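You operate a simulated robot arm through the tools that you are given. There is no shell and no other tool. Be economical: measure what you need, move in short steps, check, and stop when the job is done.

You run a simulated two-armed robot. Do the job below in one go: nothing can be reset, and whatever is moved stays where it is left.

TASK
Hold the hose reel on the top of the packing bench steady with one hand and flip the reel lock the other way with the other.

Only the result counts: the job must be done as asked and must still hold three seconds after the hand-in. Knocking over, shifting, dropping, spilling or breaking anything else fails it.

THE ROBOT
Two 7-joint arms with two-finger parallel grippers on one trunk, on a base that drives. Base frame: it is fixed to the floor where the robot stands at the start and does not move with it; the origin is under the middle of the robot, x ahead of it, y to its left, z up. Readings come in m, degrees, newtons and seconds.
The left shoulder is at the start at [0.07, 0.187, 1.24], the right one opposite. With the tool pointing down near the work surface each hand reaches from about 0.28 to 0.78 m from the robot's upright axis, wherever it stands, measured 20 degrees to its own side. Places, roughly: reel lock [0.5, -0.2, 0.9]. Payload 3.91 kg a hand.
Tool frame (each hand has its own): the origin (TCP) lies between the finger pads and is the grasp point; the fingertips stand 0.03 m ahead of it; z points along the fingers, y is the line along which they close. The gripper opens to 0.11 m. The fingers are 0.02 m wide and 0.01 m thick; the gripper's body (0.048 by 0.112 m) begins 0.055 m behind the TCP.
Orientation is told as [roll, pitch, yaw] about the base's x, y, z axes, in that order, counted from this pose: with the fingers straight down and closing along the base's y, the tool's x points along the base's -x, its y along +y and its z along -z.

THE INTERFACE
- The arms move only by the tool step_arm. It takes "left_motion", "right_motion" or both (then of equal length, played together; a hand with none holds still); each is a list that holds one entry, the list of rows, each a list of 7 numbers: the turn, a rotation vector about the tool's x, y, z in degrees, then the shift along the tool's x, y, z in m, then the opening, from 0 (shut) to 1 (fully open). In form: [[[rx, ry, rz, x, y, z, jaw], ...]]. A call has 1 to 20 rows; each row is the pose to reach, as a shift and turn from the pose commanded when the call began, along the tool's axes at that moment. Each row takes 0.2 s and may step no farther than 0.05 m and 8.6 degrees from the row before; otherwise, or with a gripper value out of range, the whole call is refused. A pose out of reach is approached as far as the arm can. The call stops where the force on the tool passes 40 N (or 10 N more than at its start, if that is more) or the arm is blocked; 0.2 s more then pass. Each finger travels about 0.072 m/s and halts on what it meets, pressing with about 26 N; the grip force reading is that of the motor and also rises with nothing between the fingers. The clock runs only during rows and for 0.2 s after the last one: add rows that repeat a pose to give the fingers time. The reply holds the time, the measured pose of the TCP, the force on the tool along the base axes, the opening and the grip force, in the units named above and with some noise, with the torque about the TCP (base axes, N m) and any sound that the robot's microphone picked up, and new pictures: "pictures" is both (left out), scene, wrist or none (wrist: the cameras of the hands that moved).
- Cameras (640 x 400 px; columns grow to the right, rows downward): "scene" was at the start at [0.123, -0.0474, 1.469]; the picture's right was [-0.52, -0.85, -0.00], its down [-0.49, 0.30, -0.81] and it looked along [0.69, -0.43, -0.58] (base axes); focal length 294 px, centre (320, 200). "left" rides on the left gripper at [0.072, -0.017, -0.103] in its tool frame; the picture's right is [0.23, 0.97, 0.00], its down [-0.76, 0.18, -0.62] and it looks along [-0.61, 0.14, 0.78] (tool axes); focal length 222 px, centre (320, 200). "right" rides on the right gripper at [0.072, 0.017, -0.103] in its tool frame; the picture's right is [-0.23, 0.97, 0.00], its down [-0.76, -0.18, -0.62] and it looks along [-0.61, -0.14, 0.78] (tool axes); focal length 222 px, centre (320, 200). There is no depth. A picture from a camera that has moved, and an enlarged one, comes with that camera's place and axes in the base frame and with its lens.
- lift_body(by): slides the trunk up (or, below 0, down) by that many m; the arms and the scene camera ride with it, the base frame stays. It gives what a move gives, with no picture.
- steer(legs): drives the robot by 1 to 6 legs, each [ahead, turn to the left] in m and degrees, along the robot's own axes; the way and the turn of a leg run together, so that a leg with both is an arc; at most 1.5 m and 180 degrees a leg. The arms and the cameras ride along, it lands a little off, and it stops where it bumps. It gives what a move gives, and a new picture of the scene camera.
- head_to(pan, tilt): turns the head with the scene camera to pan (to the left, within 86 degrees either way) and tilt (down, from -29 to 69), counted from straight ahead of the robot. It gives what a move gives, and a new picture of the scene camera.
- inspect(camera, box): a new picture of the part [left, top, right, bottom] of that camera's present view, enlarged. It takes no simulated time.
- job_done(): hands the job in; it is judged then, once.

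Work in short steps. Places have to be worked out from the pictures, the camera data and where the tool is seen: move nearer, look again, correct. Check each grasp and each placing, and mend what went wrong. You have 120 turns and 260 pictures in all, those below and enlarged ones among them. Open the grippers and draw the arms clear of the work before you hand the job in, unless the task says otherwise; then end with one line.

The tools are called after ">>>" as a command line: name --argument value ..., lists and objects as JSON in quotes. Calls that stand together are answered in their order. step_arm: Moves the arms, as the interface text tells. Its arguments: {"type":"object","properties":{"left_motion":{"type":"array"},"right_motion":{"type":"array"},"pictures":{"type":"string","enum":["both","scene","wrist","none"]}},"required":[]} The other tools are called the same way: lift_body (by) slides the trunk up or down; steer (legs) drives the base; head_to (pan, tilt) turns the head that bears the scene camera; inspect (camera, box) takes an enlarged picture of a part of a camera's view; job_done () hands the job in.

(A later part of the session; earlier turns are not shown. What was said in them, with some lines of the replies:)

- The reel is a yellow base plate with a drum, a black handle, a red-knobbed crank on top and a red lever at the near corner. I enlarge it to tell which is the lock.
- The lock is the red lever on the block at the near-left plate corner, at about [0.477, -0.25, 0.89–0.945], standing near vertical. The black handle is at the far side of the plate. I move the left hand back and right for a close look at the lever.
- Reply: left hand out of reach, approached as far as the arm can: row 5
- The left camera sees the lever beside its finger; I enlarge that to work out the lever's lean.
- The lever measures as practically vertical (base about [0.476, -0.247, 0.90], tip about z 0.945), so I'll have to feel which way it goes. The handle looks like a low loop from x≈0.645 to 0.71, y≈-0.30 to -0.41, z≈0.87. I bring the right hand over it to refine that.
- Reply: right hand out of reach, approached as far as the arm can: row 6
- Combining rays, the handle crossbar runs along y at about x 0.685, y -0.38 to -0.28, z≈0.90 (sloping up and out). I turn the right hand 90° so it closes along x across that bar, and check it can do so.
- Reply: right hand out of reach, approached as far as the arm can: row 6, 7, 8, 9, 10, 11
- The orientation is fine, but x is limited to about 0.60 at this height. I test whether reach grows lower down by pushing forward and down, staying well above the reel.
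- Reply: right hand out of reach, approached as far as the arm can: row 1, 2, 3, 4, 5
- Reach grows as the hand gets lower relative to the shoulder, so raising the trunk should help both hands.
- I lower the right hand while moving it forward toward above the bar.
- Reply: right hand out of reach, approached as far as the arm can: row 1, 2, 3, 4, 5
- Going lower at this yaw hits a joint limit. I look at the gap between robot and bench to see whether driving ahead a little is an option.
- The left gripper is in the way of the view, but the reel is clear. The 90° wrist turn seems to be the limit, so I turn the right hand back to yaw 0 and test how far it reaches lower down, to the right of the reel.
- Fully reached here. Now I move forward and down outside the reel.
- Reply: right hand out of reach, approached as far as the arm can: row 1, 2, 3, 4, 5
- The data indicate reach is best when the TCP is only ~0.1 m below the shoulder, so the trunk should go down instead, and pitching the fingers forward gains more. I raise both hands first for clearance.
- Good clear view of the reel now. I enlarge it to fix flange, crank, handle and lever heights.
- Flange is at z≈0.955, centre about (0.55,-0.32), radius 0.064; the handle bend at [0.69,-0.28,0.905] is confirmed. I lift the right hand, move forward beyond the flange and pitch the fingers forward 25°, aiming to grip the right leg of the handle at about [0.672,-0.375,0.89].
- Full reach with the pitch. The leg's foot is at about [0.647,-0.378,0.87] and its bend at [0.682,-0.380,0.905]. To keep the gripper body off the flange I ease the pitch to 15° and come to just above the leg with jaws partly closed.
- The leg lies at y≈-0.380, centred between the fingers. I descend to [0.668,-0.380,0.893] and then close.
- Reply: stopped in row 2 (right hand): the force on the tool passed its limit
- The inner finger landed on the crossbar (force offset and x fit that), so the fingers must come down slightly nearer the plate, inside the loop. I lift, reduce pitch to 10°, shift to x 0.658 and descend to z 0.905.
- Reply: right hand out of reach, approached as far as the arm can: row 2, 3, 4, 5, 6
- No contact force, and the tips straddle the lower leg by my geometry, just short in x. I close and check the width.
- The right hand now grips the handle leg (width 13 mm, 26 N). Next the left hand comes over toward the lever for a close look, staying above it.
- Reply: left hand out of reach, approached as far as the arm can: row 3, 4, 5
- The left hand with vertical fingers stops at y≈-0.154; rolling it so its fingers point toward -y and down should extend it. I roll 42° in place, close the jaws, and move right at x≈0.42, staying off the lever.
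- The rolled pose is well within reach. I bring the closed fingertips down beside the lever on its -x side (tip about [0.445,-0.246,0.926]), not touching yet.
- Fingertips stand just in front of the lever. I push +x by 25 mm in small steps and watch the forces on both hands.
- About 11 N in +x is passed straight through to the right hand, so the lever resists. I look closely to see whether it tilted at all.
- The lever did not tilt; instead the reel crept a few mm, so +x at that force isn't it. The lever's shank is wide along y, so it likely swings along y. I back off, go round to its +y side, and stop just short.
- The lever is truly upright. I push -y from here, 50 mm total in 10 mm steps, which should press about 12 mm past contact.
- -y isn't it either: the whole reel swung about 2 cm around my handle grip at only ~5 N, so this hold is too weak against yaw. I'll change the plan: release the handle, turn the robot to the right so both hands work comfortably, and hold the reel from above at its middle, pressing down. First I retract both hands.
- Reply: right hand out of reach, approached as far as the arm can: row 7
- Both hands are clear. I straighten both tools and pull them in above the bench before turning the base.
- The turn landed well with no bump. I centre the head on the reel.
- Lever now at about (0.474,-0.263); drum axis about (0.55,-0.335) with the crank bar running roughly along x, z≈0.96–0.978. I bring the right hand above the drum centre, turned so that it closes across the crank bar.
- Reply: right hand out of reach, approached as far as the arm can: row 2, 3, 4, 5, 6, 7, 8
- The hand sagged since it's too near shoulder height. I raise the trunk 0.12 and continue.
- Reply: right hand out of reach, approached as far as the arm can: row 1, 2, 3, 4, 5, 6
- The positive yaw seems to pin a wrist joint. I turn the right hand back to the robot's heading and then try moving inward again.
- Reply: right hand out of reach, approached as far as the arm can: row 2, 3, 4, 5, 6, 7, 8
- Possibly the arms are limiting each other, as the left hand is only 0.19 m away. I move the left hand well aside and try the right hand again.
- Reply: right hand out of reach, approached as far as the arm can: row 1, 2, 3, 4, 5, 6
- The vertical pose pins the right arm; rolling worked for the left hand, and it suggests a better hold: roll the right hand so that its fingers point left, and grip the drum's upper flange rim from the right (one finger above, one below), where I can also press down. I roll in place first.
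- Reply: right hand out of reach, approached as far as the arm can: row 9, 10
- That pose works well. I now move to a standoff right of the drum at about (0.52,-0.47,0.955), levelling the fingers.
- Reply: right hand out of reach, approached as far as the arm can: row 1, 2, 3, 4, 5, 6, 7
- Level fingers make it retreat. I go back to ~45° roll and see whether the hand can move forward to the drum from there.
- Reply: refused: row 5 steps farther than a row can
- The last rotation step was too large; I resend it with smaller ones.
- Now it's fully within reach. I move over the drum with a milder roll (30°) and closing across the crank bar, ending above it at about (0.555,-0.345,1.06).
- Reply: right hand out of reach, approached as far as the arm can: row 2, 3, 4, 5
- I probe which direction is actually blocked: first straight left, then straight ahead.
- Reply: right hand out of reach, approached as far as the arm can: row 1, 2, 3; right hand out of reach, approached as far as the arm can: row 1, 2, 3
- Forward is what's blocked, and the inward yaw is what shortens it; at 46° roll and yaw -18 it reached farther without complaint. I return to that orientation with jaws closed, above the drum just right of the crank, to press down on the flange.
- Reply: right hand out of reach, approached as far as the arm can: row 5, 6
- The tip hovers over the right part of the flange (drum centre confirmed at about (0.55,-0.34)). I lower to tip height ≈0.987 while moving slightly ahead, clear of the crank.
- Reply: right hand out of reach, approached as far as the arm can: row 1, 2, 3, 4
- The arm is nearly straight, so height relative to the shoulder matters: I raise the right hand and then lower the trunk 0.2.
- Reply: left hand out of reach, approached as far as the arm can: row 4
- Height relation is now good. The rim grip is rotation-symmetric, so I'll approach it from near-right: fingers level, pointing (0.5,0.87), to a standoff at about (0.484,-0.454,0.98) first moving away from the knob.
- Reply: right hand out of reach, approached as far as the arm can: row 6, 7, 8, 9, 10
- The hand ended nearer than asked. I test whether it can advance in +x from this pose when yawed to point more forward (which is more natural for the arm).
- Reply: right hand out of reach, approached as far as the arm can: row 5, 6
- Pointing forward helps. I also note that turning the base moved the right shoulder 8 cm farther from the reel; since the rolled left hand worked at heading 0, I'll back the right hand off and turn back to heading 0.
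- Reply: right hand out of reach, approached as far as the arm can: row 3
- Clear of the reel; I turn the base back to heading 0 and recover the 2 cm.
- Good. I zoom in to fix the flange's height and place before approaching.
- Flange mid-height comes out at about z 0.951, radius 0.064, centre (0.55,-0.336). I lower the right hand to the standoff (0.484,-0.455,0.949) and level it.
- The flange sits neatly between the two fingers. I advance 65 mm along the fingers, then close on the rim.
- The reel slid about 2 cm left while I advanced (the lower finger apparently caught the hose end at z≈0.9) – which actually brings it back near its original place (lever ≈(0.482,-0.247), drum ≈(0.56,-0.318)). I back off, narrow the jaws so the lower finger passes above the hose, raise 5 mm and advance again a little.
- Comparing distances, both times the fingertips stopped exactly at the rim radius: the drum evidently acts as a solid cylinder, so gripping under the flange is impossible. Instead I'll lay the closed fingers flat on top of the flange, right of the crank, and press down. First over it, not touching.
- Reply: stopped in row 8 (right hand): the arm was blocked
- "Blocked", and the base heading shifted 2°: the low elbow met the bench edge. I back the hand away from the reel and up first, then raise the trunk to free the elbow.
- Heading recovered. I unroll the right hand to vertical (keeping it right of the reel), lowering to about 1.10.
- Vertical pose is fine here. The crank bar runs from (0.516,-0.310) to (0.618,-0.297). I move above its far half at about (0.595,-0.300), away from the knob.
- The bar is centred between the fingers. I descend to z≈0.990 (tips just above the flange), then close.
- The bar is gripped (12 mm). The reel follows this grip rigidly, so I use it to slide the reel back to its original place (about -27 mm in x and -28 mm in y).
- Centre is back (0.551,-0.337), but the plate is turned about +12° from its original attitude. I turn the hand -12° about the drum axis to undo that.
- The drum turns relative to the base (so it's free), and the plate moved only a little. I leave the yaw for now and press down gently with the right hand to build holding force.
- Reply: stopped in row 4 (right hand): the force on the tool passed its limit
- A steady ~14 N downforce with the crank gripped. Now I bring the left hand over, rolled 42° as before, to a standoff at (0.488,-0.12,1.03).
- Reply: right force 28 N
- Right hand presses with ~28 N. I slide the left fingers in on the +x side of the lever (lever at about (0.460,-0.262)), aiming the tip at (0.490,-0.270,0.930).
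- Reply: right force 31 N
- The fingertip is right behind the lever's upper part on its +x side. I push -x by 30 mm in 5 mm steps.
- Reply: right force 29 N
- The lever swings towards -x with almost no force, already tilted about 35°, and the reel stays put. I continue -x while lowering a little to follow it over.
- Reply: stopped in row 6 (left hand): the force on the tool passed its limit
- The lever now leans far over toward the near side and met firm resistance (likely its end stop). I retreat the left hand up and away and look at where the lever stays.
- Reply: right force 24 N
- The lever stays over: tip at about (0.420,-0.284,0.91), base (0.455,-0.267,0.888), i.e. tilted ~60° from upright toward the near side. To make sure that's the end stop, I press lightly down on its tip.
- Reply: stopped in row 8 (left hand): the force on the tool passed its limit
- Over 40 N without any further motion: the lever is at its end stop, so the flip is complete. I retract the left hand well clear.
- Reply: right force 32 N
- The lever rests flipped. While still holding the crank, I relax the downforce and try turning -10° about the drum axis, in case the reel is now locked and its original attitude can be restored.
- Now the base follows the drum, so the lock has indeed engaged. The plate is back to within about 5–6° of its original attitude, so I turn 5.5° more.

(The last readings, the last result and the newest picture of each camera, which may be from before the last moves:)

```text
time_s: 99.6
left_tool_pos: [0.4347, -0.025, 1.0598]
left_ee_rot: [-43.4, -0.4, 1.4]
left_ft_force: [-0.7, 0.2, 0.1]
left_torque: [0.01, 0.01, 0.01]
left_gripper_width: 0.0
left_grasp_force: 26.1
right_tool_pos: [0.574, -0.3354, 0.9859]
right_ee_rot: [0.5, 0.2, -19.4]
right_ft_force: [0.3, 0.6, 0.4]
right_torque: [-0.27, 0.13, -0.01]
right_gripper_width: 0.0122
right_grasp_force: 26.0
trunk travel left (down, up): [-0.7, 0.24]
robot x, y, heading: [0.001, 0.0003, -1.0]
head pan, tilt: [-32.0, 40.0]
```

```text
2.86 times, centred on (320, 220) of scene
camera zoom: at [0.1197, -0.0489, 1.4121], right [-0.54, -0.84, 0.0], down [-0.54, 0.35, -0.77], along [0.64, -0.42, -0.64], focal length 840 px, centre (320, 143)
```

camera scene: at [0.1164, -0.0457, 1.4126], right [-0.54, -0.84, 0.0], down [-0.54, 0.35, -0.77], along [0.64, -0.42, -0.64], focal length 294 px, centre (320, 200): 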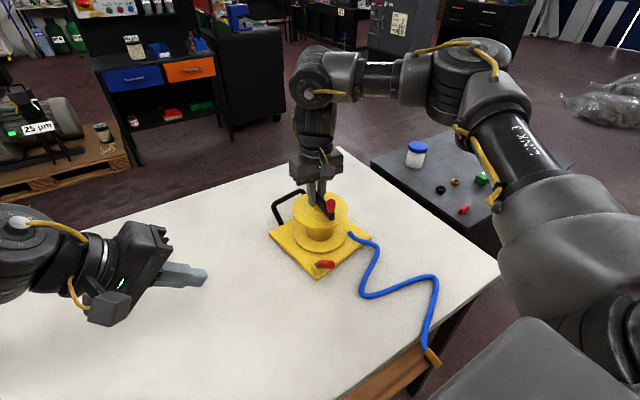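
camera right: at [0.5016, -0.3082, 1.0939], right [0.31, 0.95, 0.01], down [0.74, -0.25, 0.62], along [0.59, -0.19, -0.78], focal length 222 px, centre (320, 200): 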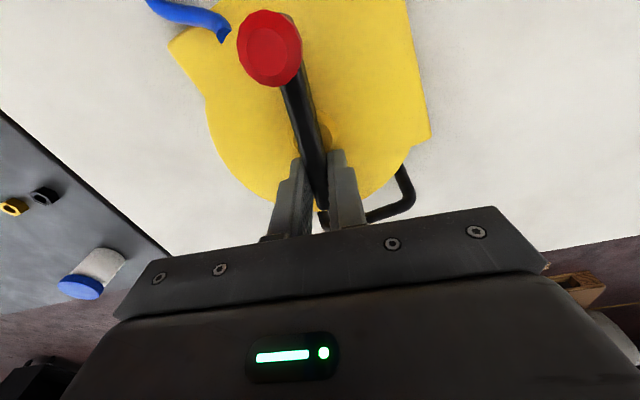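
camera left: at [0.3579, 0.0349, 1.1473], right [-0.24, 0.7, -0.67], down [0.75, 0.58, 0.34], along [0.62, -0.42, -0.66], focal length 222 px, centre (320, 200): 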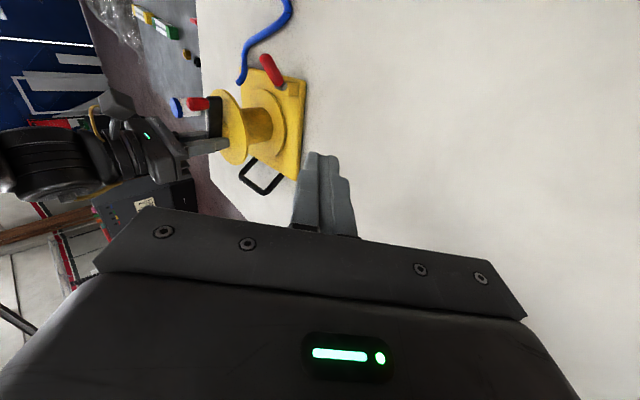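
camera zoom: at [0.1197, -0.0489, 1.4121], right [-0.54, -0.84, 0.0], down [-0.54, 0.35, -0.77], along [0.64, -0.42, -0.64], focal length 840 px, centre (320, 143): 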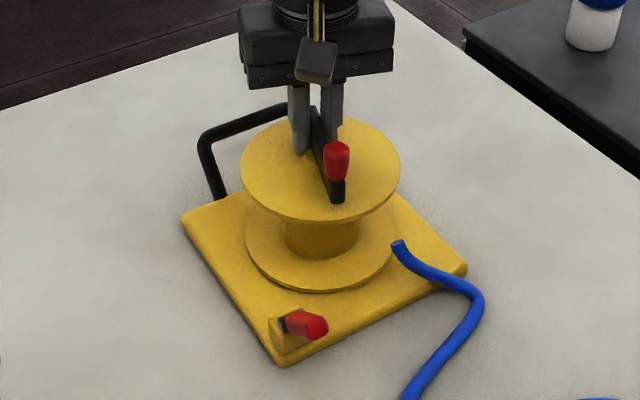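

The near corner is back at (0.461,-0.237), matching its original (0.461,-0.235), and the lever is still flipped. I open the right hand and lift straight up, slowly.

>>> step_arm --right_motion '[[[0, 0, 0, 0, 0, 0, 0.2], [0, 0, 0, 0, 0, 0, 0.4], [0, 0, 0, 0, 0, 0, 0.4], [0, 0, 0, 0, 0, -0.02, 0.4], [0, 0, 0, 0, 0, -0.05, 0.4], [0, 0, 0, 0, 0, -0.09, 0.4], [0, 0, 0, 0.03, -0.03, -0.11, 0.4], [0, 0, 0, 0.06, -0.07, -0.11, 0.4], [0, 0, 0, 0.09, -0.11, -0.11, 0.4]]]' --left_motion '[[[0, 0, 0, 0, 0, 0, 0.3], [0, 0, 0, 0, 0, 0, 0.6], [0, 0, 0, 0, 0, 0, 0.6], [0, 0, 0, 0, 0.03, -0.02, 0.6], [0, 0, 0, 0, 0.06, -0.02, 0.6], [0, 0, 0, 0, 0.06, -0.04, 0.6], [0, 0, 0, 0, 0.06, -0.04, 0.6], [0, 0, 0, 0, 0.06, -0.04, 0.6], [0, 0, 0, 0, 0.06, -0.04, 0.6]]]' --pictures "scene"

>>> inspect --camera "scene" --box '[240, 150, 400, 290]'

```text
time_s: 101.6
left_tool_pos: [0.4297, 0.0461, 1.0482]
left_ee_rot: [-43.3, -0.4, 1.4]
left_ft_force: [-0.3, -0.1, 0.3]
left_torque: [0.0, -0.01, 0.0]
left_gripper_width: 0.0661
left_grasp_force: 0.1
right_tool_pos: [0.4469, -0.4102, 1.0947]
right_ee_rot: [0.6, 0.2, -19.4]
right_ft_force: [-0.5, -0.1, -0.1]
right_torque: [0.01, -0.02, -0.02]
right_gripper_width: 0.0441
right_grasp_force: 0.0
trunk travel left (down, up): [-0.7, 0.24]
robot x, y, heading: [0.0021, -0.0011, -0.7]
head pan, tilt: [-32.0, 40.0]
camera scene: at [0.1167, -0.0493, 1.4124], right [-0.54, -0.84, 0.0], down [-0.54, 0.35, -0.77], along [0.64, -0.42, -0.64], focal length 294 px, centre (320, 200)
```

scene: 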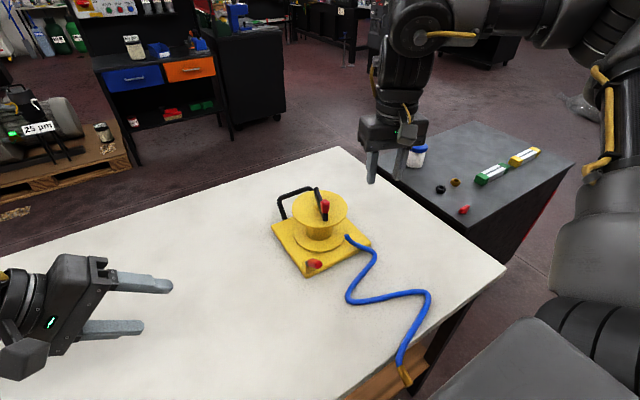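

```text
2.86 times, centred on (320, 220) of scene
camera zoom: at [0.1167, -0.0493, 1.4124], right [-0.54, -0.84, 0.0], down [-0.54, 0.35, -0.77], along [0.64, -0.42, -0.64], focal length 840 px, centre (320, 143)
```

zoom: 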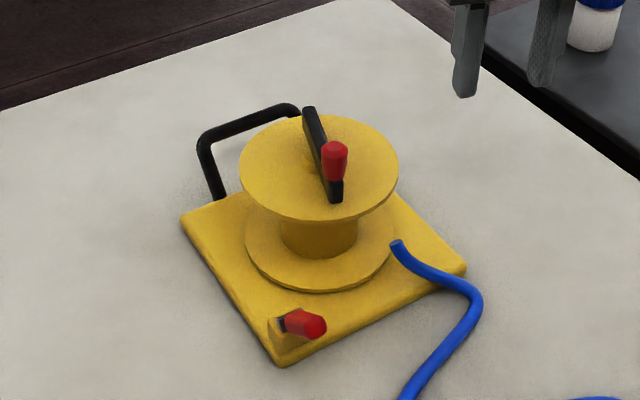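

Both grippers are open and clear of the work, the lever stays flipped at its stop, the reel stands at its original place, and nothing else was disturbed. I hand in.

>>> job_done

```text
The job is handed in.
```

I flipped the reel lock to its other end stop while the right hand held the reel; earlier attempts slid the reel about 3 cm, and I moved it back to its starting place by camera estimate.
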